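You operate a simulated robot arm through the tools that you are given. There is no shell and no other tool.

The job below is to be done with a simulated robot arm. You get a single attempt, and the scene is never put back.

Task
Set the desk calendar to the date on the date card.
Fine: leave the card where it is.

Only the result counts: the job must be done as asked and must still hold three seconds after the hand-in. Knocking over, shifting, dropping, spilling or breaking anything else fails it.

Robot
A 7-joint arm with a fingered hand, fixed in place. Base frame: the origin is on the floor under the middle of its stand, x ahead of it, y to its left, z up; the work surface is at about z = 760. Readings come in mm, degrees, newtons and seconds.
It reaches about 1228 mm from its shoulder. Its first joint turns from -115.0 to 115.0 degrees. Payload 5 kg.
The tool frame sits at the grasp point between the pads (the TCP): z along the fingers, y along the line on which they close. The tips reach 32 mm beyond it. The gripper opens to 160 mm; its body begins 89 mm behind the TCP. The gripper is a hand of 4 fingers: y runs from the thumb to the fingers, the wrist lies at [0, 0, -267] in the tool frame, and closing takes about 1.5 s.
Orientation is that of the tool frame in the base frame, as a unit quaternion [x, y, z, w]. With the fingers straight down and closing along the base's y, the tool's x points along the base's -x, its y along +y and its z along -z.

Tools
- The arm moves only by the tool play_rows. Its argument "moves" is a list of rows, each a list of 7 numbers: the turn, a rotation vector about the base's x, y, z in units of 8 degrees (1.0 is 8 degrees), then the shift along the base's x, y, z in units of 50 mm (1.0 is 50 mm), then the opening in per cent of the stroke, from 0 (shut) to 100 (fully open). In form: [[ax, ay, az, dx, dy, dz, fingers], ...]. A call has 1 to 20 rows; each row shifts and turns the commanded pose from where the row before left it. A call with a number of a shift or a turn outside -1 to 1 is refused whole. Each row takes 0.2 s and may step no farther than 50 mm and 8.6 degrees from the row before; otherwise, or with a gripper value out of range, the whole call is refused. A pose out of reach is approached as far as the arm can. The call stops where the force on the tool passes 40 N (or 10 N more than at its start, if that is more) or the arm is blocked; 0.2 s more then pass. The fingers move at their own pace (about 45 mm/s each) and stop on an object; they squeeze with about 26 N. The grip force told is the motor's: it shows also when the fingers shut on nothing. Time passes only in rows, and 0.2 s behind the last, so rows that do not move let the fingers close. It gives the time, the measured TCP pose, the force on the tool (base axes), the opening and the grip force at its end, in the units of the frame above (readings bear some noise), with the torque about the TCP (base axes, N m) and any sound that the robot's microphone picked up.
- Cameras (640 x 400 px; columns grow to the right, rows downward): "scene" is fixed at [223.4, 507.6, 1387]; the picture's right is [0.98, -0.19, 0.00], its down [-0.14, -0.76, -0.63] and it looks along [0.12, 0.62, -0.77] (base axes); focal length 334 px, centre (320, 200). "wrist" rides on the gripper at [80, -4, -114] in the tool frame; the picture's right is [0.05, 1.00, 0.00], its down [-0.82, 0.04, -0.58] and it looks along [-0.58, 0.03, 0.82] (tool axes); focal length 265 px, centre (320, 200). There is no depth. A picture from a camera that has moved, and an enlarged one, comes with that camera's place and axes in the base frame and with its lens. The place of the scene camera against the robot may be out by one fixed shift of up to 12 mm in any direction.
- capture(camera): a new picture of that camera. It takes no simulated time.
- raise_lower(by): slides the trunk up (or, below 0, down) by that many mm; the arm rides with it, the base frame stays. It gives what a move gives, with no picture.
- set_grasp(shape): the hand has 4 fingers and takes this shape, open, in about a second: jaw (thumb against the fingers, like two jaws); tri (thumb and two fingers); tip (a fingertip pinch); poke (one finger out to press); point (the index stretched); flat (the hand flat); cup (the hand cupped); fist (a fist). The gripper value then closes the fingers along that shape, each until it touches; the sizes above hold for jaw. It gives what a move gives, with no picture.
- inspect(camera, box): a new picture of the part [left, top, right, bottom] of that camera's present view, enlarged. It takes no simulated time.
- job_done(): hands the job in; it is judged then, once.

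Nothing tells you positions but the pictures and the camera data. Unless the task says otherwise, let go and move clear before handing in.

The tools are called after ">>>" by a JSON object that holds its "fn" and its "kwargs". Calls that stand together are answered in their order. play_rows: Moves the arm, as the interface text tells. Its arguments: {"type":"object","properties":{"moves":{"type":"array"}},"required":["moves"]} The other tools are called the same way: raise_lower (by) moves the trunk up or down; set_grasp (shape) gives the hand a shape; capture (camera) takes a picture; inspect (camera, box) takes an enlarged picture of a part of a camera's view; job_done () hands the job in.

At the start:

```text
t: 0.0
ee_pos: [149.9, 712.4, 1128.8]
tool_rot: [0.0, 1.0, 0.001, 0.0]
wrist_force: [0.1, 0.5, -0.5]
moment: [-0.03, 0.0, 0.01]
finger_gap: 159.9
gripper_force: 0.1
shape: jaw
trunk travel left (down, up): [-625.0, 365.0]
```

scene: 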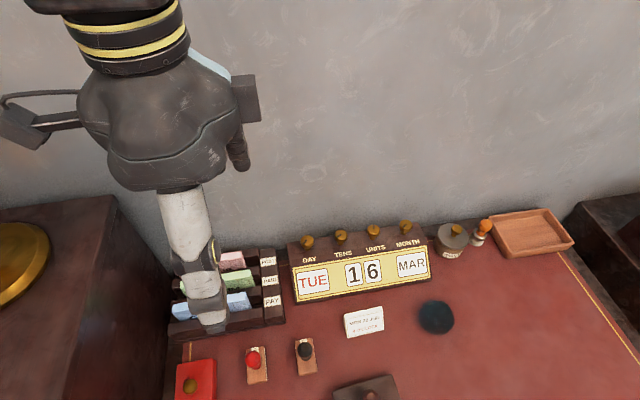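
wrist: 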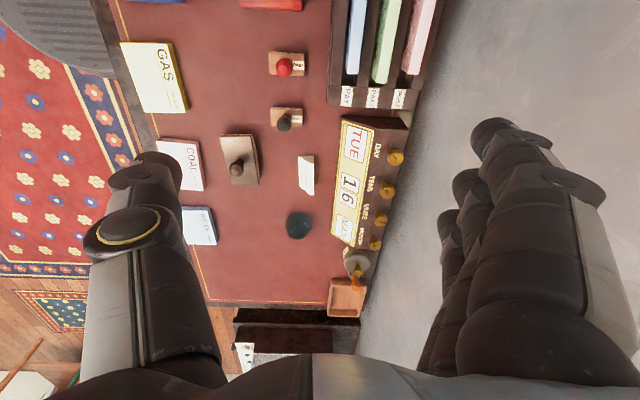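

I see a desk with a calendar showing TUE 16 MAR, with four brass knobs along its top (DAY, TENS, UNITS, MONTH), and a small card in front of it. I'll enlarge the card and the calendar first.

>>> {"fn": "inspect", "kwargs": {"camera": "scene", "box": [335, 295, 395, 345]}}

>>> {"fn": "inspect", "kwargs": {"camera": "scene", "box": [275, 210, 445, 310]}}

>>> {"fn": "inspect", "kwargs": {"camera": "wrist", "box": [280, 110, 420, 260]}}

```text
8.00 times, centred on (365, 320) of scene
camera zoom: at [223.4, 507.6, 1387.0], right [0.98, -0.19, 0.0], down [-0.14, -0.76, -0.63], along [0.12, 0.62, -0.77], focal length 2673 px, centre (-40, -760)
```

zoom: 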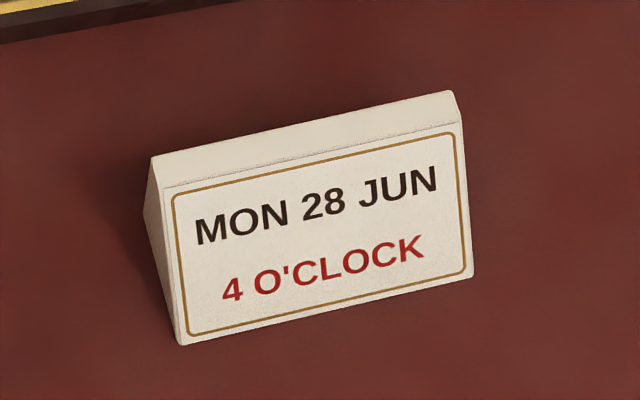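

```text
3.76 times, centred on (360, 260) of scene
camera zoom: at [223.4, 507.6, 1387.0], right [0.98, -0.19, 0.0], down [-0.14, -0.76, -0.63], along [0.12, 0.62, -0.77], focal length 1258 px, centre (169, -26)
```

zoom: 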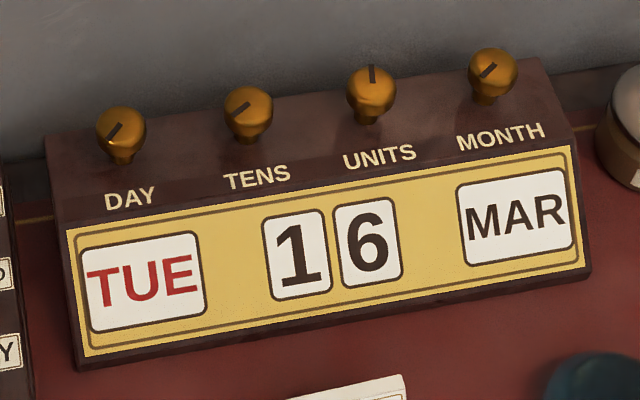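

```text
2.67 times, centred on (350, 185) of wrist
camera zoom: at [71.2, 708.6, 1243.3], right [-0.05, 1.0, 0.0], down [0.82, 0.04, 0.58], along [0.58, 0.03, -0.82], focal length 708 px, centre (240, 240)
```

zoom: 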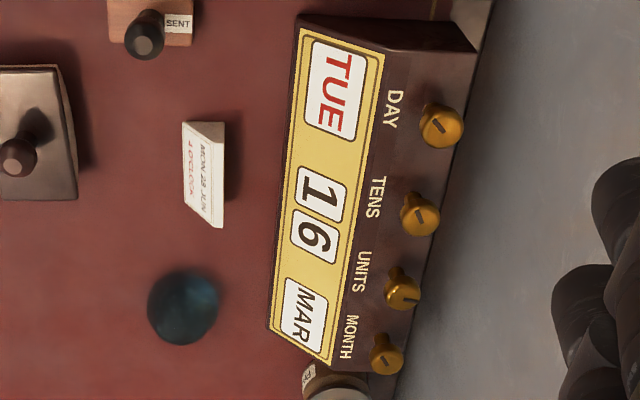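

The card reads MON 28 JUN, so the calendar needs TUE→MON, 1→2, 6→8 and MAR→JUN. The knobs look like brass rotary ones with index marks, in a row along x at y≈845, z≈845; I'll enlarge them next.

>>> {"fn": "inspect", "kwargs": {"camera": "scene", "box": [292, 225, 362, 265]}}

>>> {"fn": "inspect", "kwargs": {"camera": "scene", "box": [355, 210, 425, 250]}}

>>> {"fn": "inspect", "kwargs": {"camera": "wrist", "box": [360, 140, 424, 180]}}

>>> {"fn": "inspect", "kwargs": {"camera": "wrist", "box": [350, 180, 430, 260]}}

```text
9.14 times, centred on (327, 245) of scene
camera zoom: at [223.4, 507.6, 1387.0], right [0.98, -0.19, 0.0], down [-0.14, -0.76, -0.63], along [0.12, 0.62, -0.77], focal length 3055 px, centre (256, -211)
```

zoom: 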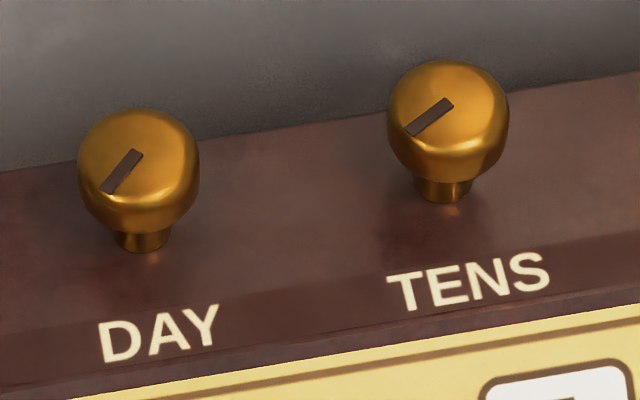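

```text
9.14 times, centred on (390, 230) of scene
camera zoom: at [223.4, 507.6, 1387.0], right [0.98, -0.19, 0.0], down [-0.14, -0.76, -0.63], along [0.12, 0.62, -0.77], focal length 3055 px, centre (-320, -74)
```

zoom: 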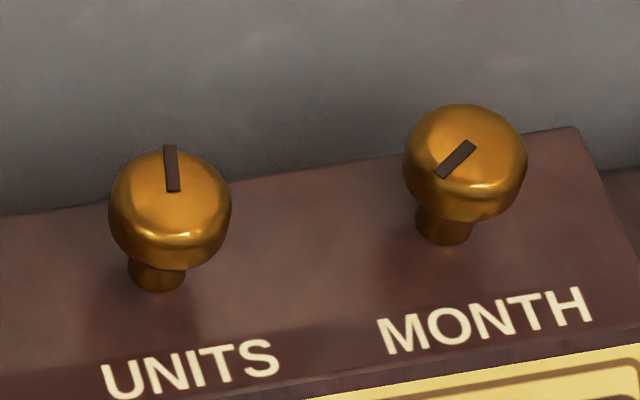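

```text
10.00 times, centred on (392, 160) of wrist
camera zoom: at [71.2, 708.6, 1243.3], right [-0.05, 1.0, 0.0], down [0.82, 0.04, 0.58], along [0.58, 0.03, -0.82], focal length 2654 px, centre (-400, 600)
```

zoom: 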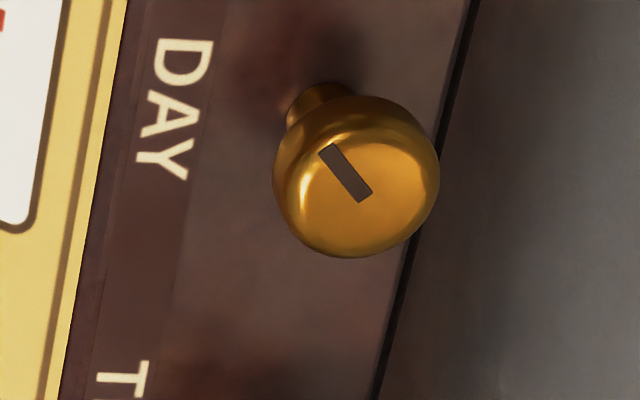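

```text
5.00 times, centred on (390, 220) of wrist
camera zoom: at [71.2, 708.6, 1243.3], right [-0.05, 1.0, 0.0], down [0.82, 0.04, 0.58], along [0.58, 0.03, -0.82], focal length 1327 px, centre (-30, 100)
```

zoom: 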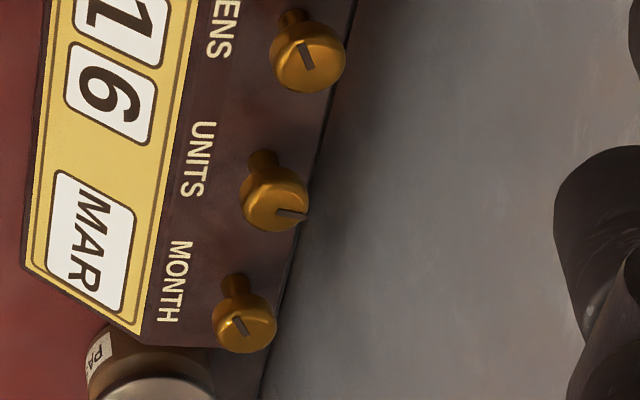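

The knobs stand nearly vertical on the calendar's flat top, with the wall only about 35 mm behind them, so I'll need a compact pinch and a tilted hand. I'll try the "tip" shape in free air and look at it.

>>> {"fn": "set_grasp", "kwargs": {"shape": "tip"}}

```text
t: 0.9
ee_pos: [150.2, 713.4, 1129.4]
tool_rot: [0.0, 1.0, 0.0, 0.0]
wrist_force: [-0.5, 0.4, 0.9]
moment: [-0.01, 0.01, 0.0]
finger_gap: 160.0
gripper_force: 0.1
shape: tip
trunk travel left (down, up): [-625.0, 365.0]
```

The hand should now be in the tip shape; I'll look at it from both cameras.

>>> {"fn": "capture", "kwargs": {"camera": "wrist"}}

>>> {"fn": "inspect", "kwargs": {"camera": "scene", "box": [40, 0, 300, 340]}}

```text
taken
camera wrist: at [71.2, 708.6, 1243.3], right [-0.05, 1.0, 0.0], down [0.82, 0.04, 0.58], along [0.58, 0.03, -0.82], focal length 265 px, centre (320, 200)
```

wrist: 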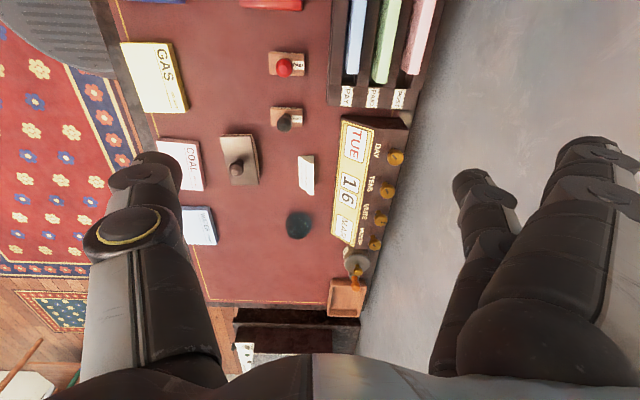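

```text
1.18 times, centred on (170, 170) of scene
camera zoom: at [223.4, 507.6, 1387.0], right [0.98, -0.19, 0.0], down [-0.14, -0.76, -0.63], along [0.12, 0.62, -0.77], focal length 393 px, centre (496, 235)
```

zoom: 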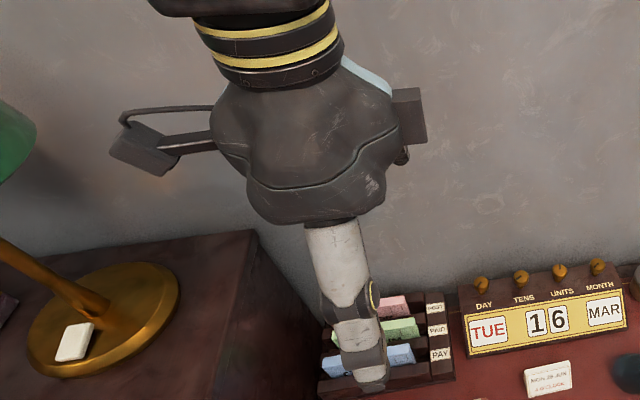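

In the tip shape one finger stays opposed to the thumb while the others change. I'll close it to about 20 % in the air to see how the pinch looks.

>>> {"fn": "play_rows", "kwargs": {"moves": [[0, 0, 0, 0, 0, 0, 20], [0, 0, 0, 0, 0, 0, 20], [0, 0, 0, 0, 0, 0, 20], [0, 0, 0, 0, 0, 0, 20], [0, 0, 0, 0, 0, 0, 20], [0, 0, 0, 0, 0, 0, 20], [0, 0, 0, 0, 0, 0, 20], [0, 0, 0, 0, 0, 0, 20]]}}

>>> {"fn": "capture", "kwargs": {"camera": "wrist"}}

>>> {"fn": "inspect", "kwargs": {"camera": "scene", "box": [40, 0, 300, 340]}}

```text
t: 2.7
ee_pos: [151.4, 713.0, 1128.3]
tool_rot: [0.0, 1.0, 0.0, 0.0]
wrist_force: [0.4, 0.4, 0.1]
moment: [0.0, 0.0, -0.01]
finger_gap: 32.6
gripper_force: 0.0
shape: tip
trunk travel left (down, up): [-625.0, 365.0]
```

```text
taken
camera wrist: at [71.2, 708.6, 1243.3], right [-0.05, 1.0, 0.0], down [0.82, 0.04, 0.58], along [0.58, 0.03, -0.82], focal length 265 px, centre (320, 200)
```

wrist: 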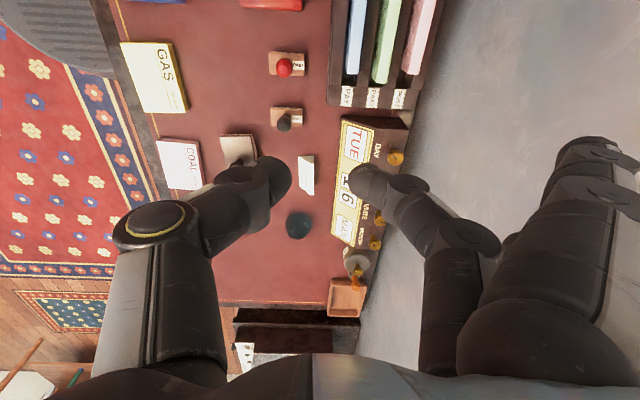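

```text
1.18 times, centred on (170, 170) of scene
camera zoom: at [223.4, 507.6, 1387.0], right [0.98, -0.19, 0.0], down [-0.14, -0.76, -0.63], along [0.12, 0.62, -0.77], focal length 393 px, centre (496, 235)
```

zoom: 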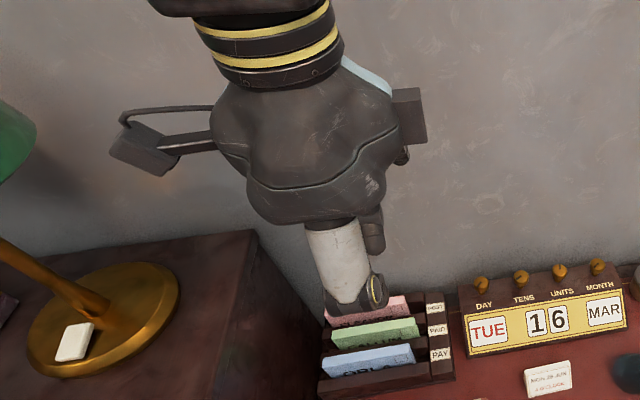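

In tip, the thumb and one finger meet while two fingers stay out wide, which could hit the neighbouring knobs. I'll look at tri and jaw when nearly closed.

>>> {"fn": "set_grasp", "kwargs": {"shape": "tri"}}

>>> {"fn": "play_rows", "kwargs": {"moves": [[0, 0, 0, 0, 0, 0, 15], [0, 0, 0, 0, 0, 0, 15], [0, 0, 0, 0, 0, 0, 15], [0, 0, 0, 0, 0, 0, 15], [0, 0, 0, 0, 0, 0, 15], [0, 0, 0, 0, 0, 0, 15], [0, 0, 0, 0, 0, 0, 15], [0, 0, 0, 0, 0, 0, 15], [0, 0, 0, 0, 0, 0, 15]]}}

>>> {"fn": "capture", "kwargs": {"camera": "wrist"}}

>>> {"fn": "set_grasp", "kwargs": {"shape": "jaw"}}

>>> {"fn": "play_rows", "kwargs": {"moves": [[0, 0, 0, 0, 0, 0, 15], [0, 0, 0, 0, 0, 0, 15], [0, 0, 0, 0, 0, 0, 15], [0, 0, 0, 0, 0, 0, 15], [0, 0, 0, 0, 0, 0, 15], [0, 0, 0, 0, 0, 0, 15], [0, 0, 0, 0, 0, 0, 15], [0, 0, 0, 0, 0, 0, 15], [0, 0, 0, 0, 0, 0, 15]]}}

>>> {"fn": "capture", "kwargs": {"camera": "wrist"}}

>>> {"fn": "capture", "kwargs": {"camera": "scene"}}

```text
t: 3.6
ee_pos: [150.7, 712.2, 1129.0]
tool_rot: [0.0, 1.0, 0.001, 0.0]
wrist_force: [-0.5, 0.7, -0.2]
moment: [-0.01, 0.02, 0.02]
finger_gap: 160.2
gripper_force: 0.0
shape: tri
trunk travel left (down, up): [-625.0, 365.0]
```

```text
t: 5.6
ee_pos: [150.7, 714.0, 1128.7]
tool_rot: [0.0, 1.0, 0.0, 0.0]
wrist_force: [0.2, -0.4, 0.3]
moment: [-0.03, 0.03, 0.0]
finger_gap: 24.7
gripper_force: 0.0
shape: tri
trunk travel left (down, up): [-625.0, 365.0]
```

```text
taken
camera wrist: at [71.2, 708.6, 1243.3], right [-0.05, 1.0, 0.0], down [0.82, 0.04, 0.58], along [0.58, 0.03, -0.82], focal length 265 px, centre (320, 200)
```

wrist: 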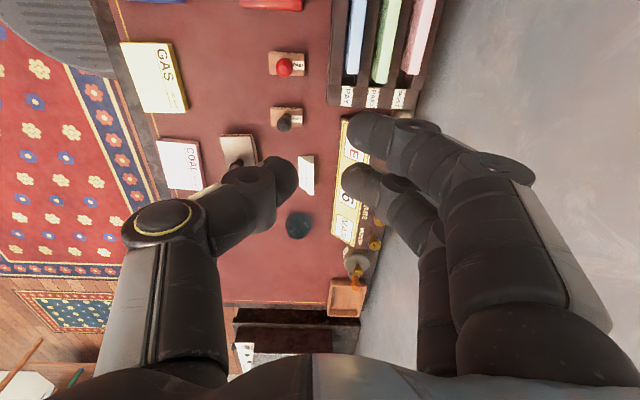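

```text
t: 6.5
ee_pos: [150.9, 712.9, 1128.3]
tool_rot: [-0.001, 1.0, -0.001, 0.0]
wrist_force: [-0.1, 0.3, 0.1]
moment: [0.03, -0.02, -0.01]
finger_gap: 160.1
gripper_force: 0.1
shape: jaw
trunk travel left (down, up): [-625.0, 365.0]
```

```text
t: 8.5
ee_pos: [150.0, 713.1, 1128.5]
tool_rot: [0.0, 1.0, -0.001, 0.001]
wrist_force: [-0.8, 0.6, 1.8]
moment: [-0.02, 0.03, 0.0]
finger_gap: 24.5
gripper_force: 0.1
shape: jaw
trunk travel left (down, up): [-625.0, 365.0]
```

```text
taken
camera wrist: at [71.2, 708.6, 1243.3], right [-0.05, 1.0, 0.0], down [0.82, 0.04, 0.58], along [0.58, 0.03, -0.82], focal length 265 px, centre (320, 200)
```

wrist: 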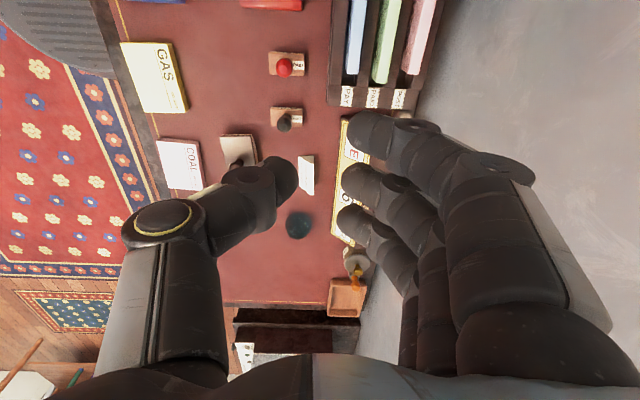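

```text
taken
```

scene: 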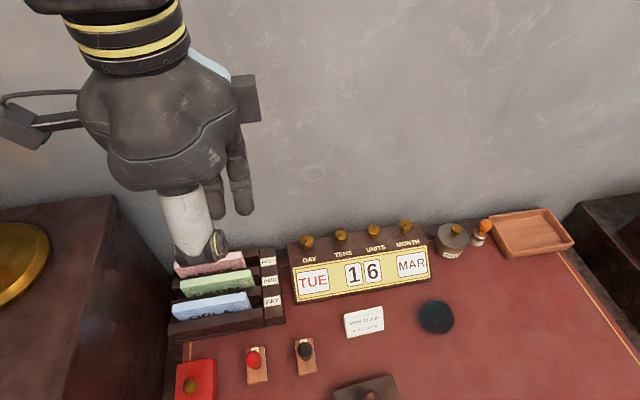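

In jaw the three fingers sit 25 mm apart along the tool x axis, so tip (thumb plus middle finger) fits the knobs best. The plan is to yaw the hand so it closes along base x, then lean it back about 30° away from the wall; the first step is that reorientation high in free air.

>>> {"fn": "play_rows", "kwargs": {"moves": [[0, 0, -1, 0.3, 0, 0, 30], [0, 0, -1, 0.3, 0, 0, 30], [0, 0, -1, 0.3, 0, 0, 30], [0, 0, -1, 0.3, 0, 0, 30], [0, 0, -1, 0.3, 0, 0, 30], [0, 0, -1, 0.3, 0, 0, 30], [0, 0, -1, 0.3, 0, 0, 30], [0, 0, -1, 0.3, 0, 0, 30], [0, 0, -1, 0.3, 0, 0, 30], [0, 0, -1, 0.3, 0, 0, 30], [0, 0, -1, 0.3, 0, 0, 30], [0, 0, -0.25, 0.3, 0, 0, 30]]}}

```text
t: 11.1
ee_pos: [332.3, 712.7, 1129.1]
tool_rot: [0.707, 0.707, 0.0, 0.0]
wrist_force: [-0.6, -0.7, 0.3]
moment: [0.0, 0.04, 0.0]
finger_gap: 47.5
gripper_force: 0.0
shape: jaw
trunk travel left (down, up): [-625.0, 365.0]
```

The yaw worked: the tool's y now points along base +x and its x along base +y. Next I tilt the hand back 30° and take pictures.

>>> {"fn": "play_rows", "kwargs": {"moves": [[0.9375, 0, 0, 0, 0, -0.2, 30], [0.9375, 0, 0, 0, 0, -0.2, 30], [0.9375, 0, 0, 0, 0, -0.2, 30], [0.9375, 0, 0, 0, 0, -0.2, 30]]}}

>>> {"fn": "capture", "kwargs": {"camera": "wrist"}}

>>> {"fn": "capture", "kwargs": {"camera": "scene"}}

```text
t: 12.1
ee_pos: [330.2, 712.0, 1089.8]
tool_rot: [0.683, 0.683, 0.184, -0.184]
wrist_force: [-0.3, 0.7, 0.0]
moment: [-0.02, 0.01, -0.01]
finger_gap: 47.8
gripper_force: 0.1
shape: jaw
trunk travel left (down, up): [-625.0, 365.0]
```

```text
taken
camera wrist: at [328.2, 724.8, 1229.2], right [1.0, 0.04, 0.03], down [0.04, -0.99, 0.09], along [0.03, -0.09, -1.0], focal length 265 px, centre (320, 200)
```

wrist: 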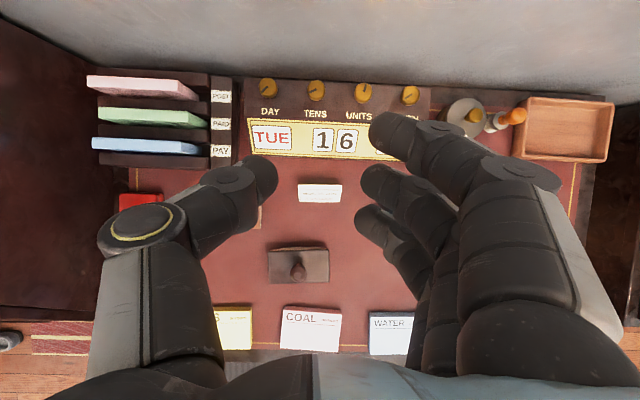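

```text
taken
```

scene: 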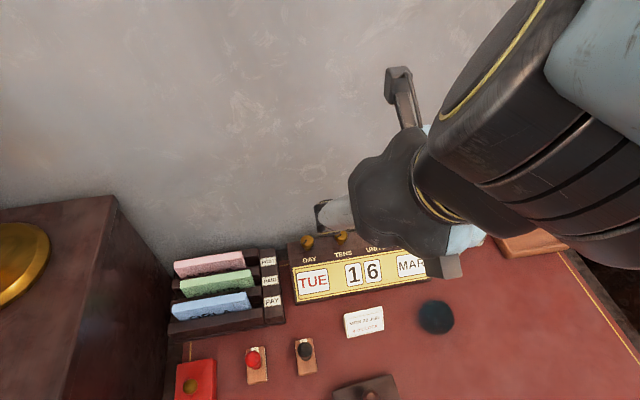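

Now I have a nearly top-down view of the calendar and its knobs. I'll enlarge it to get precise positions and mark angles.

>>> {"fn": "inspect", "kwargs": {"camera": "wrist", "box": [235, 60, 355, 135]}}

>>> {"fn": "inspect", "kwargs": {"camera": "wrist", "box": [335, 60, 455, 135]}}

```text
5.33 times, centred on (295, 98) of wrist
camera zoom: at [328.2, 724.8, 1229.2], right [1.0, 0.04, 0.03], down [0.04, -0.99, 0.09], along [0.03, -0.09, -1.0], focal length 1416 px, centre (453, 747)
```

zoom: 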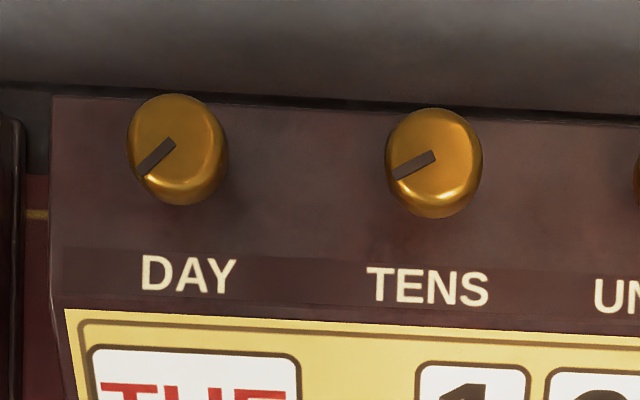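

```text
5.33 times, centred on (395, 98) of wrist
camera zoom: at [328.2, 724.8, 1229.2], right [1.0, 0.04, 0.03], down [0.04, -0.99, 0.09], along [0.03, -0.09, -1.0], focal length 1416 px, centre (-80, 747)
```

zoom: 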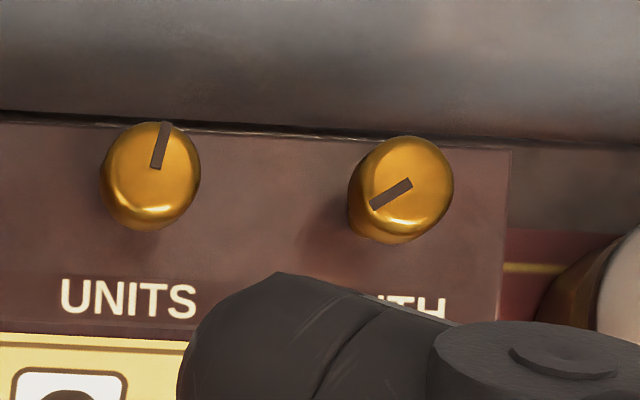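

Knob tops triangulate to about z=853, y=842, at x≈261, 328, 394 and 460; the calendar top is at z≈815 and the wall at y≈885. Next I take the tip shape here and check where the fingers are.

>>> {"fn": "set_grasp", "kwargs": {"shape": "tip"}}

>>> {"fn": "play_rows", "kwargs": {"moves": [[0, 0, 0, 0, 0, 0, 28], [0, 0, 0, 0, 0, 0, 28], [0, 0, 0, 0, 0, 0, 28], [0, 0, 0, 0, 0, 0, 28], [0, 0, 0, 0, 0, 0, 28], [0, 0, 0, 0, 0, 0, 28], [0, 0, 0, 0, 0, 0, 28], [0, 0, 0, 0, 0, 0, 28]]}}

>>> {"fn": "capture", "kwargs": {"camera": "wrist"}}

>>> {"fn": "inspect", "kwargs": {"camera": "scene", "box": [280, 50, 500, 290]}}

```text
t: 13.0
ee_pos: [330.5, 715.1, 1090.6]
tool_rot: [0.683, 0.684, 0.182, -0.182]
wrist_force: [-0.3, -0.2, -0.5]
moment: [-0.02, -0.01, 0.0]
finger_gap: 159.8
gripper_force: 0.1
shape: tip
trunk travel left (down, up): [-625.0, 365.0]
```

```text
t: 14.8
ee_pos: [330.0, 713.8, 1089.9]
tool_rot: [0.683, 0.684, 0.183, -0.183]
wrist_force: [-0.5, -0.2, 0.0]
moment: [-0.01, 0.0, 0.01]
finger_gap: 45.3
gripper_force: 0.1
shape: tip
trunk travel left (down, up): [-625.0, 365.0]
```

```text
taken
camera wrist: at [326.8, 725.6, 1229.3], right [1.0, 0.05, 0.03], down [0.04, -0.99, 0.09], along [0.03, -0.09, -1.0], focal length 265 px, centre (320, 200)
```

wrist: 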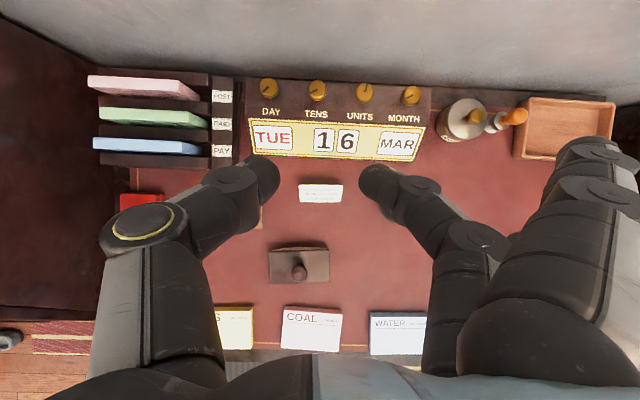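

```text
1.67 times, centred on (390, 170) of scene
camera zoom: at [223.4, 507.6, 1387.0], right [0.98, -0.19, 0.0], down [-0.14, -0.76, -0.63], along [0.12, 0.62, -0.77], focal length 557 px, centre (203, 250)
```

zoom: 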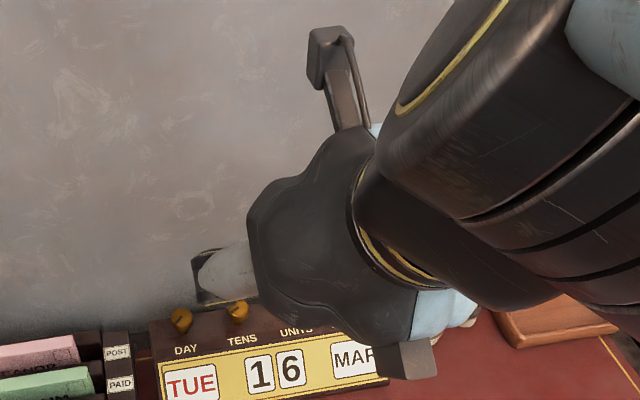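

The two idle fingers in tip stick out about 110–140 mm to the side, so I'll use a 45° lean and yaw within about −35° to +8°, which should clear the other knobs and the wall. Next I move above the DAY knob at yaw −30°, still about 100 mm high, and check.

>>> {"fn": "play_rows", "kwargs": {"moves": [[0.9375, 0, 0, -0.248, 0.29, -0.433, 28], [0.9375, 0, 0, -0.248, 0.29, -0.433, 28], [0, 0, -0.9375, -0.248, 0.29, -0.433, 28], [0, 0, -0.9375, -0.248, 0.29, -0.433, 28], [0, 0, -0.9375, -0.248, 0.29, -0.433, 28], [0, 0, -0.9375, -0.248, 0.29, -0.433, 28]]}}

>>> {"fn": "capture", "kwargs": {"camera": "wrist"}}

>>> {"fn": "capture", "kwargs": {"camera": "scene"}}

```text
t: 16.2
ee_pos: [254.2, 800.6, 959.2]
tool_rot: [0.8, 0.462, 0.331, -0.19]
wrist_force: [0.5, 0.7, -0.3]
moment: [-0.02, 0.01, -0.02]
finger_gap: 44.8
gripper_force: 0.0
shape: tip
trunk travel left (down, up): [-625.0, 365.0]
```

```text
taken
camera wrist: at [240.4, 781.9, 1095.8], right [0.88, -0.47, 0.04], down [-0.46, -0.87, -0.17], along [0.11, 0.13, -0.99], focal length 265 px, centre (320, 200)
```

wrist: 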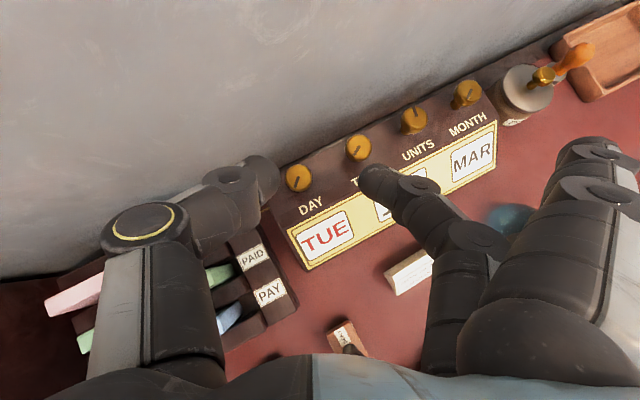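

```text
taken
```

scene: 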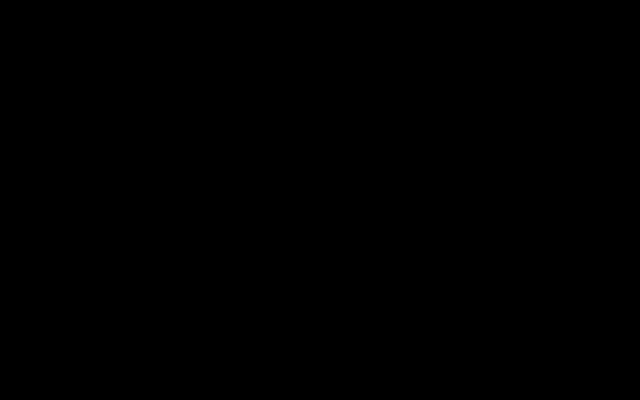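

The scene camera is blocked by the arm here, but the wrist view is clear and the DAY knob is near the gap between thumb and finger. I'll enlarge it to refine the position.

>>> {"fn": "inspect", "kwargs": {"camera": "wrist", "box": [250, 130, 410, 230]}}

>>> {"fn": "inspect", "kwargs": {"camera": "wrist", "box": [380, 20, 620, 170]}}

```text
4.00 times, centred on (330, 180) of wrist
camera zoom: at [240.4, 781.9, 1095.8], right [0.88, -0.47, 0.04], down [-0.46, -0.87, -0.17], along [0.11, 0.13, -0.99], focal length 1062 px, centre (280, 280)
```

zoom: 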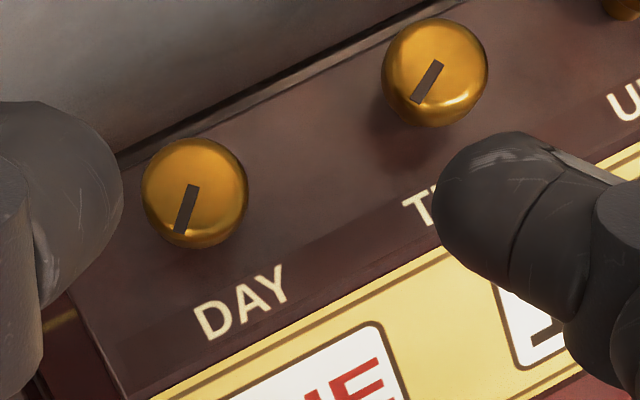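

```text
2.67 times, centred on (500, 95) of wrist
camera zoom: at [240.4, 781.9, 1095.8], right [0.88, -0.47, 0.04], down [-0.46, -0.87, -0.17], along [0.11, 0.13, -0.99], focal length 708 px, centre (-160, 480)
```

zoom: 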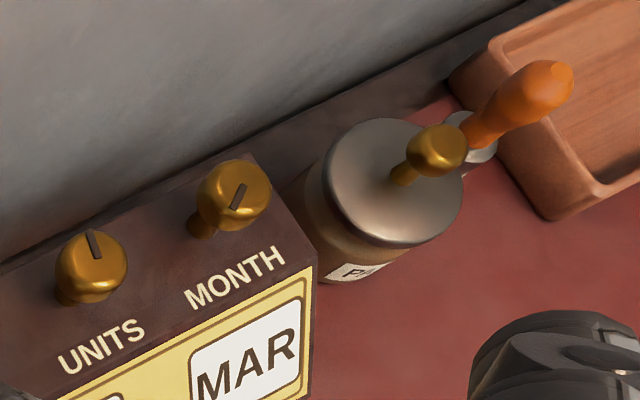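

The DAY knob centre is at about (260.5, 842.4), radius 12.5 mm. I'll lower the hand to just above it and look again.

>>> {"fn": "play_rows", "kwargs": {"moves": [[0, 0, 0, -0.007, 0.217, -0.527, 28], [0, 0, 0, -0.007, 0.217, -0.527, 28], [0, 0, 0, -0.007, 0.217, -0.527, 28]]}}

>>> {"fn": "capture", "kwargs": {"camera": "wrist"}}

```text
t: 17.0
ee_pos: [254.6, 829.7, 880.5]
tool_rot: [0.801, 0.462, 0.331, -0.191]
wrist_force: [-0.1, 0.1, 0.6]
moment: [-0.02, -0.03, -0.01]
finger_gap: 45.0
gripper_force: 0.1
shape: tip
trunk travel left (down, up): [-625.0, 365.0]
```

```text
taken
camera wrist: at [240.4, 811.1, 1019.4], right [0.88, -0.47, 0.04], down [-0.46, -0.87, -0.17], along [0.11, 0.13, -0.99], focal length 265 px, centre (320, 200)
```

wrist: 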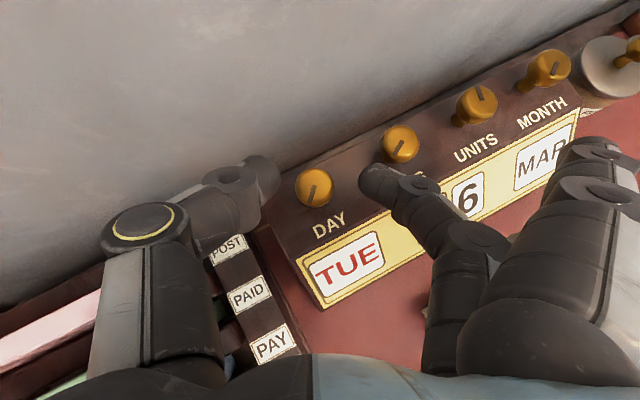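

The hand is right above the knob and the knob sits between the thumb and the finger. I'll check the settled pose and clearance with a short hold, then enlarge the view.

>>> {"fn": "play_rows", "kwargs": {"moves": [[0, 0, 0, 0, 0, 0, 28], [0, 0, 0, 0, 0, 0, 28]]}}

>>> {"fn": "inspect", "kwargs": {"camera": "wrist", "box": [240, 130, 400, 230]}}

```text
t: 17.6
ee_pos: [254.5, 830.9, 881.4]
tool_rot: [0.799, 0.463, 0.331, -0.192]
wrist_force: [-0.2, 0.1, -0.5]
moment: [-0.02, 0.05, 0.02]
finger_gap: 45.1
gripper_force: 0.1
shape: tip
trunk travel left (down, up): [-625.0, 365.0]
```

```text
4.00 times, centred on (320, 180) of wrist
camera zoom: at [240.4, 810.8, 1019.6], right [0.88, -0.47, 0.04], down [-0.46, -0.87, -0.17], along [0.11, 0.13, -0.99], focal length 1062 px, centre (320, 280)
```

zoom: 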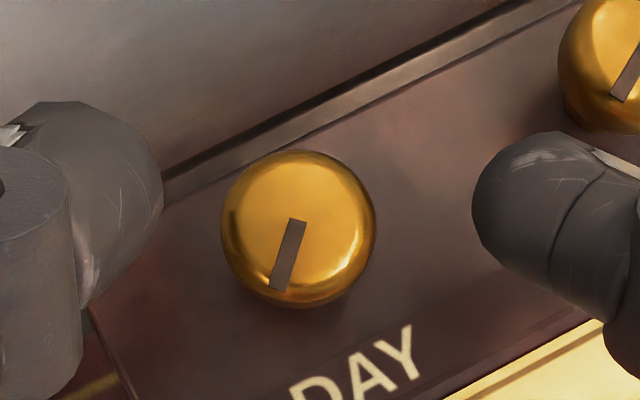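

The knob centre measures (259.9, 842.0), essentially centred between the pads. I'll descend straight down about 27 mm so the pads straddle the knob head.

>>> {"fn": "play_rows", "kwargs": {"moves": [[0, 0, 0, -0.002, 0.013, -0.184, 28], [0, 0, 0, -0.002, 0.013, -0.184, 28], [0, 0, 0, -0.002, 0.012, -0.184, 28], [0, 0, 0, 0, 0, 0, 28]]}}

>>> {"fn": "capture", "kwargs": {"camera": "wrist"}}

>>> {"fn": "inspect", "kwargs": {"camera": "wrist", "box": [240, 130, 400, 230]}}

```text
t: 18.6
ee_pos: [254.7, 834.6, 851.2]
tool_rot: [0.8, 0.462, 0.332, -0.192]
wrist_force: [-0.3, -0.2, 0.0]
moment: [0.02, -0.02, -0.02]
finger_gap: 45.1
gripper_force: 0.1
shape: tip
trunk travel left (down, up): [-625.0, 365.0]
```

```text
taken
camera wrist: at [240.4, 815.7, 990.0], right [0.88, -0.47, 0.04], down [-0.46, -0.87, -0.17], along [0.11, 0.13, -0.99], focal length 265 px, centre (320, 200)
```

wrist: 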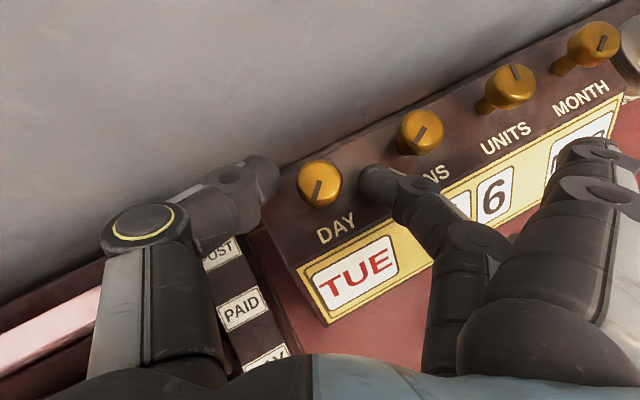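

```text
4.00 times, centred on (320, 180) of wrist
camera zoom: at [240.4, 815.7, 990.0], right [0.88, -0.47, 0.04], down [-0.46, -0.87, -0.17], along [0.11, 0.13, -0.99], focal length 1062 px, centre (320, 280)
```

zoom: 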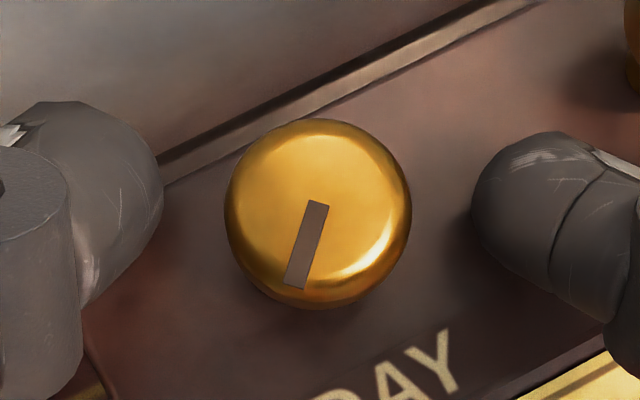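

The pads straddle the knob head and it is centred to within about a millimetre. I'll close the pinch on it now.

>>> {"fn": "play_rows", "kwargs": {"moves": [[0, 0, 0, 0, 0, 0, 10], [0, 0, 0, 0, 0, 0, 10], [0, 0, 0, 0, 0, 0, 10], [0, 0, 0, 0, 0, 0, 10], [0, 0, 0, 0, 0, 0, 10]]}}

>>> {"fn": "capture", "kwargs": {"camera": "wrist"}}

>>> {"fn": "inspect", "kwargs": {"camera": "wrist", "box": [240, 130, 400, 230]}}

```text
t: 19.8
ee_pos: [254.7, 835.1, 851.5]
tool_rot: [0.8, 0.463, 0.33, -0.192]
wrist_force: [-0.1, 4.6, -5.8]
moment: [0.04, 0.09, 0.0]
finger_gap: 17.7
gripper_force: 26.1
shape: tip
trunk travel left (down, up): [-625.0, 365.0]
```

```text
taken
camera wrist: at [240.3, 816.2, 989.2], right [0.88, -0.47, 0.04], down [-0.46, -0.87, -0.17], along [0.11, 0.13, -0.99], focal length 265 px, centre (320, 200)
```

wrist: 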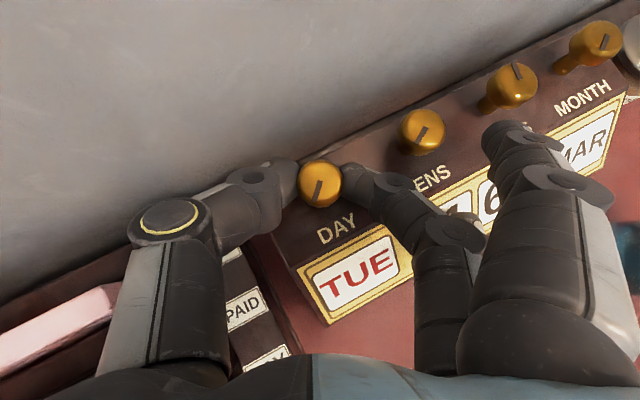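

```text
4.00 times, centred on (320, 180) of wrist
camera zoom: at [240.3, 816.2, 989.2], right [0.88, -0.47, 0.04], down [-0.46, -0.87, -0.17], along [0.11, 0.13, -0.99], focal length 1062 px, centre (320, 280)
```

zoom: 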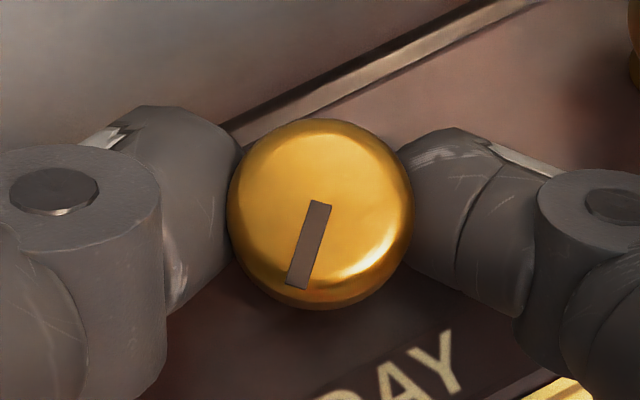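

The knob is held firmly (26 N) and the display still reads TUE. I'll turn the hand about the knob axis counter-clockwise by 24° and see what happens.

>>> {"fn": "play_rows", "kwargs": {"moves": [[0, 0, 1, 0.0204, -0.0117, 0, 10], [0, 0, 1, 0.0218, -0.0088, 0, 10], [0, 0, 1, 0.0228, -0.0056, 0, 10], [0, 0, 0, 0, 0, 0, 10]]}}

>>> {"fn": "capture", "kwargs": {"camera": "wrist"}}

>>> {"fn": "inspect", "kwargs": {"camera": "wrist", "box": [240, 130, 400, 230]}}

```text
t: 20.8
ee_pos: [259.0, 833.0, 851.9]
tool_rot: [0.687, 0.618, 0.284, -0.255]
wrist_force: [-0.4, 2.8, -7.6]
moment: [-0.1, 0.05, -0.06]
finger_gap: 16.8
gripper_force: 25.8
shape: tip
trunk travel left (down, up): [-625.0, 365.0]
```

```text
taken
camera wrist: at [252.8, 810.2, 988.9], right [1.0, -0.07, 0.04], down [-0.06, -0.98, -0.17], along [0.05, 0.16, -0.99], focal length 265 px, centre (320, 200)
```

wrist: 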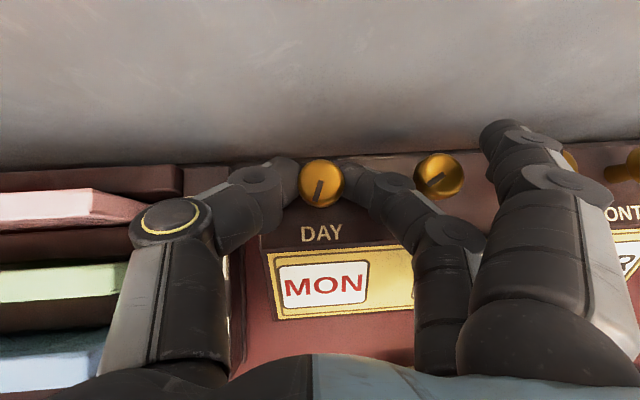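

```text
4.00 times, centred on (320, 180) of wrist
camera zoom: at [252.8, 810.2, 988.9], right [1.0, -0.07, 0.04], down [-0.06, -0.98, -0.17], along [0.05, 0.16, -0.99], focal length 1062 px, centre (320, 280)
```

zoom: 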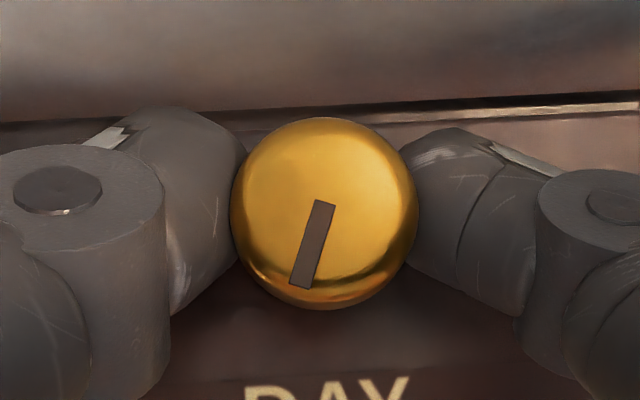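

The display flipped to MON after about 24°, so counter-clockwise lowers the day, and the mark follows the hand. I'll turn 12° more to get nearer the middle of the MON step.

>>> {"fn": "play_rows", "kwargs": {"moves": [[0, 0, 1, 0.0234, -0.0024, 0, 10], [0, 0, 0.5, 0.0118, 0, 0, 10], [0, 0, 0, 0, 0, 0, 10]]}}

>>> {"fn": "capture", "kwargs": {"camera": "wrist"}}

```text
t: 21.6
ee_pos: [259.8, 832.8, 851.5]
tool_rot: [0.618, 0.688, 0.255, -0.283]
wrist_force: [1.3, 4.7, -13.3]
moment: [-0.13, -0.07, 0.0]
finger_gap: 16.4
gripper_force: 26.2
shape: tip
trunk travel left (down, up): [-625.0, 365.0]
```

```text
taken
camera wrist: at [259.3, 809.1, 989.2], right [0.99, 0.14, 0.04], down [0.15, -0.98, -0.17], along [0.01, 0.17, -0.99], focal length 265 px, centre (320, 200)
```

wrist: 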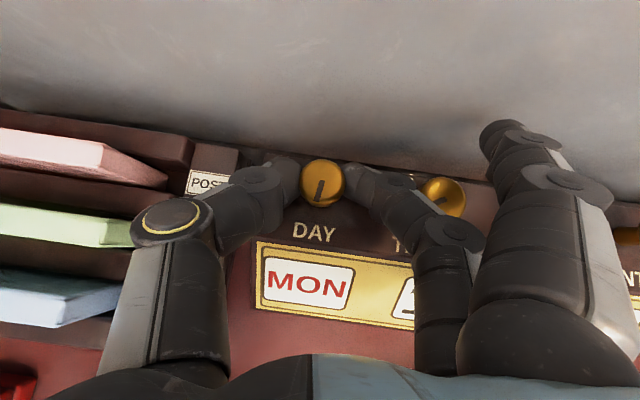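

MON still shows, and a downward pull on the tool is building, so I'll release the knob now and look at where the mark settles.

>>> {"fn": "play_rows", "kwargs": {"moves": [[0, 0, 0, 0, 0, 0, 26], [0, 0, 0, 0, 0, 0, 26], [0, 0, 0, 0, 0, 0, 26], [0, 0, 0, 0, 0, 0, 26]]}}

>>> {"fn": "capture", "kwargs": {"camera": "wrist"}}

>>> {"fn": "inspect", "kwargs": {"camera": "wrist", "box": [240, 130, 400, 230]}}

```text
t: 22.6
ee_pos: [258.8, 833.4, 853.3]
tool_rot: [0.618, 0.687, 0.256, -0.284]
wrist_force: [-4.1, -0.2, 1.0]
moment: [0.04, -0.11, -0.02]
finger_gap: 39.3
gripper_force: 0.0
shape: tip
trunk travel left (down, up): [-625.0, 365.0]
```

```text
taken
camera wrist: at [257.7, 808.4, 991.0], right [0.99, 0.14, 0.04], down [0.15, -0.97, -0.17], along [0.01, 0.17, -0.99], focal length 265 px, centre (320, 200)
```

wrist: 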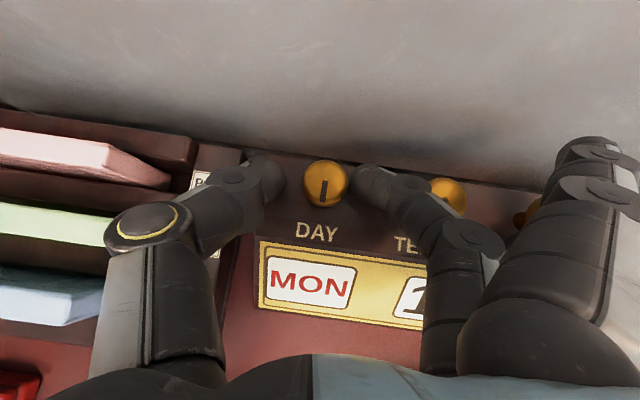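

```text
4.00 times, centred on (320, 180) of wrist
camera zoom: at [257.7, 808.4, 991.0], right [0.99, 0.14, 0.04], down [0.15, -0.97, -0.17], along [0.01, 0.17, -0.99], focal length 1062 px, centre (320, 280)
```

zoom: 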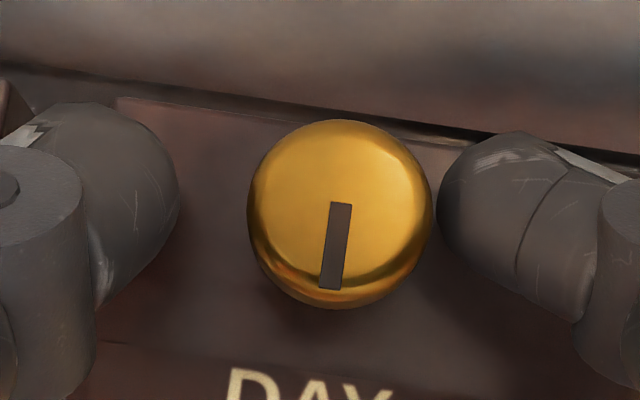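

The mark snapped to point straight forward (0°), so there is a detent and DAY is now seated at MON. The finger's outer side seems to brush the TENS knob (−4 N in x), so I'll narrow the opening slightly and lift straight up.

>>> {"fn": "play_rows", "kwargs": {"moves": [[0, 0, 0, 0, 0, 0, 22], [0, 0, 0, 0.02, 0, 0, 22], [0, 0, 0, 0, 0, 0.2, 22], [0, 0, 0, 0, 0, 0.4, 22], [0, 0, 0, 0, 0, 0.6, 22], [0, 0, 0, 0, 0, 0.8, 22]]}}

>>> {"fn": "capture", "kwargs": {"camera": "wrist"}}

>>> {"fn": "capture", "kwargs": {"camera": "scene"}}

```text
t: 24.0
ee_pos: [258.0, 834.7, 956.9]
tool_rot: [0.618, 0.687, 0.256, -0.284]
wrist_force: [0.1, -1.3, -0.2]
moment: [0.03, 0.02, 0.01]
finger_gap: 35.4
gripper_force: 0.0
shape: tip
trunk travel left (down, up): [-625.0, 365.0]
```

```text
taken
camera wrist: at [257.0, 810.0, 1094.8], right [0.99, 0.14, 0.04], down [0.15, -0.98, -0.17], along [0.01, 0.17, -0.99], focal length 265 px, centre (320, 200)
```

wrist: 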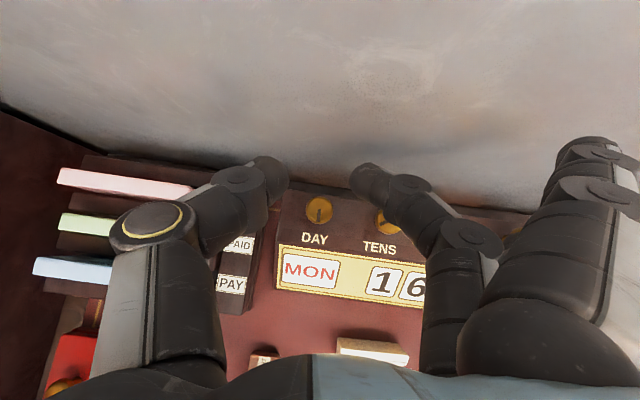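

```text
taken
```

scene: 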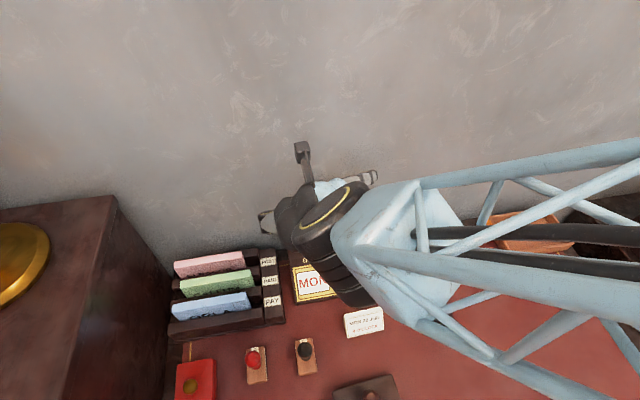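

DAY reads MON with its mark pointing forward, and nothing else has moved. Next is TENS (x≈328): I'll shift over to it with a narrow opening and look.

>>> {"fn": "play_rows", "kwargs": {"moves": [[0, 0, 0, 0.47, -0.034, 0, 22], [0, 0, 0, 0.47, -0.033, 0, 22], [0, 0, 0, 0.47, -0.033, 0, 22], [0, 0, 0, 0, 0, -0.5, 22], [0, 0, 0, 0, 0, -0.7, 22], [0, 0, 0, 0, 0, 0, 22], [0, 0, 0, 0, 0, 0, 22]]}}

>>> {"fn": "capture", "kwargs": {"camera": "wrist"}}

>>> {"fn": "inspect", "kwargs": {"camera": "wrist", "box": [240, 130, 400, 230]}}

```text
t: 25.6
ee_pos: [330.8, 829.4, 891.9]
tool_rot: [0.618, 0.687, 0.255, -0.285]
wrist_force: [-0.7, -0.1, 0.7]
moment: [0.0, 0.0, -0.04]
finger_gap: 35.6
gripper_force: 0.0
shape: tip
trunk travel left (down, up): [-625.0, 365.0]
```

```text
taken
camera wrist: at [330.1, 805.2, 1030.0], right [0.99, 0.14, 0.04], down [0.15, -0.97, -0.17], along [0.01, 0.17, -0.99], focal length 265 px, centre (320, 200)
```

wrist: 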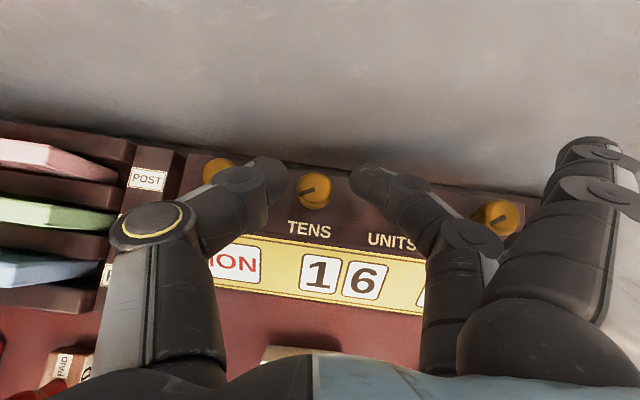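

```text
4.00 times, centred on (320, 180) of wrist
camera zoom: at [330.1, 805.2, 1030.0], right [0.99, 0.14, 0.04], down [0.15, -0.97, -0.17], along [0.01, 0.17, -0.99], focal length 1062 px, centre (320, 280)
```

zoom: 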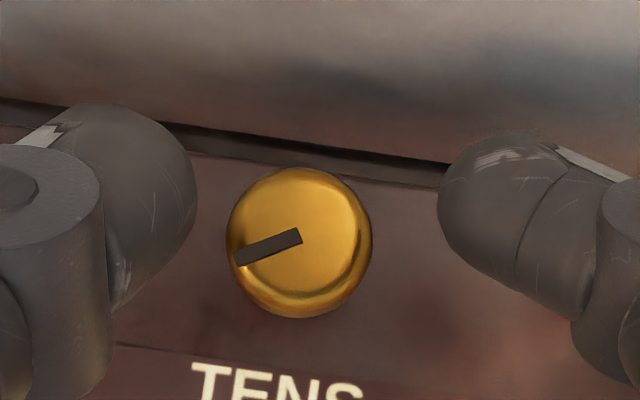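

TENS knob centre is about (327.4, 842.1); the hand is about 3 mm too far right. I'll correct that and lower onto it.

>>> {"fn": "play_rows", "kwargs": {"moves": [[0, 0, 0, -0.058, 0, 0, 22], [0, 0, 0, 0, 0, -0.2, 22], [0, 0, 0, 0, 0, -0.25, 22], [0, 0, 0, 0, 0, -0.2, 22], [0, 0, 0, 0, 0, 0, 22], [0, 0, 0, 0, 0, 0, 22]]}}

>>> {"fn": "capture", "kwargs": {"camera": "wrist"}}

>>> {"fn": "inspect", "kwargs": {"camera": "wrist", "box": [240, 130, 400, 230]}}

```text
t: 27.0
ee_pos: [327.5, 829.0, 860.7]
tool_rot: [0.618, 0.686, 0.256, -0.285]
wrist_force: [0.3, 0.2, -1.5]
moment: [0.01, 0.01, 0.01]
finger_gap: 35.4
gripper_force: 0.0
shape: tip
trunk travel left (down, up): [-625.0, 365.0]
```

```text
taken
camera wrist: at [326.2, 804.2, 997.6], right [0.99, 0.14, 0.04], down [0.15, -0.97, -0.17], along [0.01, 0.17, -0.99], focal length 265 px, centre (320, 200)
```

wrist: 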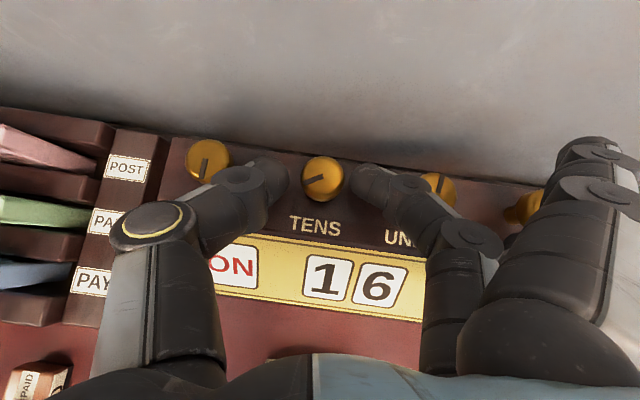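

```text
4.00 times, centred on (320, 180) of wrist
camera zoom: at [326.2, 804.2, 997.6], right [0.99, 0.14, 0.04], down [0.15, -0.97, -0.17], along [0.01, 0.17, -0.99], focal length 1062 px, centre (320, 280)
```

zoom: 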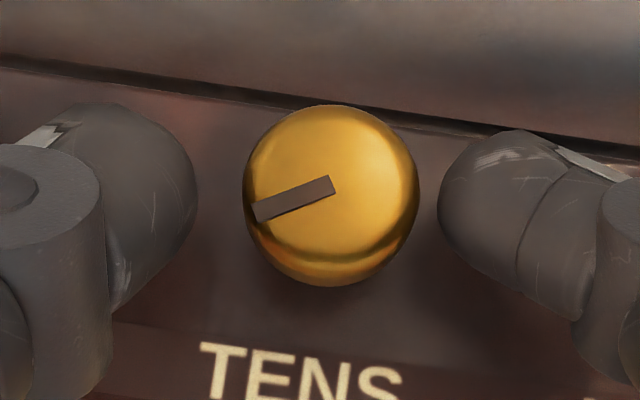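

Nearly aligned; I'll nudge 1 mm right, 2.5 mm down, then close on the TENS knob.

>>> {"fn": "play_rows", "kwargs": {"moves": [[0, 0, 0, 0.02, 0.015, -0.05, 22], [0, 0, 0, 0, 0, 0, 22], [0, 0, 0, 0, 0, 0, 9], [0, 0, 0, 0, 0, 0, 9], [0, 0, 0, 0, 0, 0, 9], [0, 0, 0, 0, 0, 0, 9]]}}

>>> {"fn": "capture", "kwargs": {"camera": "wrist"}}

>>> {"fn": "inspect", "kwargs": {"camera": "wrist", "box": [240, 130, 400, 230]}}

```text
t: 28.4
ee_pos: [330.1, 829.2, 858.2]
tool_rot: [0.618, 0.687, 0.257, -0.285]
wrist_force: [0.6, 1.6, -0.3]
moment: [0.04, -0.09, 0.04]
finger_gap: 19.2
gripper_force: 25.5
shape: tip
trunk travel left (down, up): [-625.0, 365.0]
```

```text
taken
camera wrist: at [328.1, 804.6, 995.1], right [0.99, 0.14, 0.04], down [0.15, -0.97, -0.17], along [0.01, 0.17, -0.99], focal length 265 px, centre (320, 200)
```

wrist: 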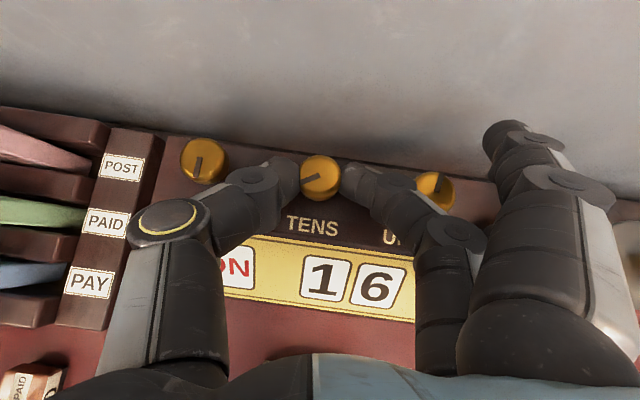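

```text
4.00 times, centred on (320, 180) of wrist
camera zoom: at [328.1, 804.6, 995.1], right [0.99, 0.14, 0.04], down [0.15, -0.97, -0.17], along [0.01, 0.17, -0.99], focal length 1062 px, centre (320, 280)
```

zoom: 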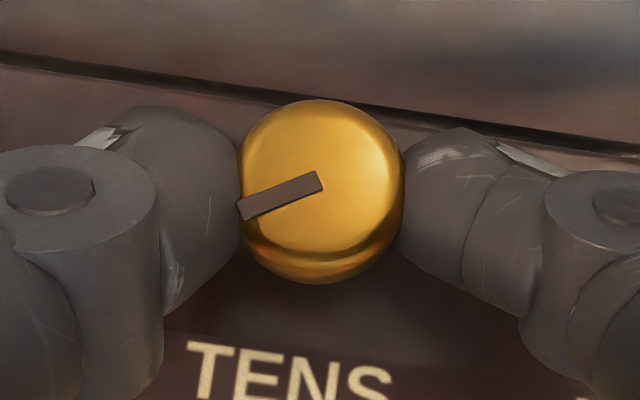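

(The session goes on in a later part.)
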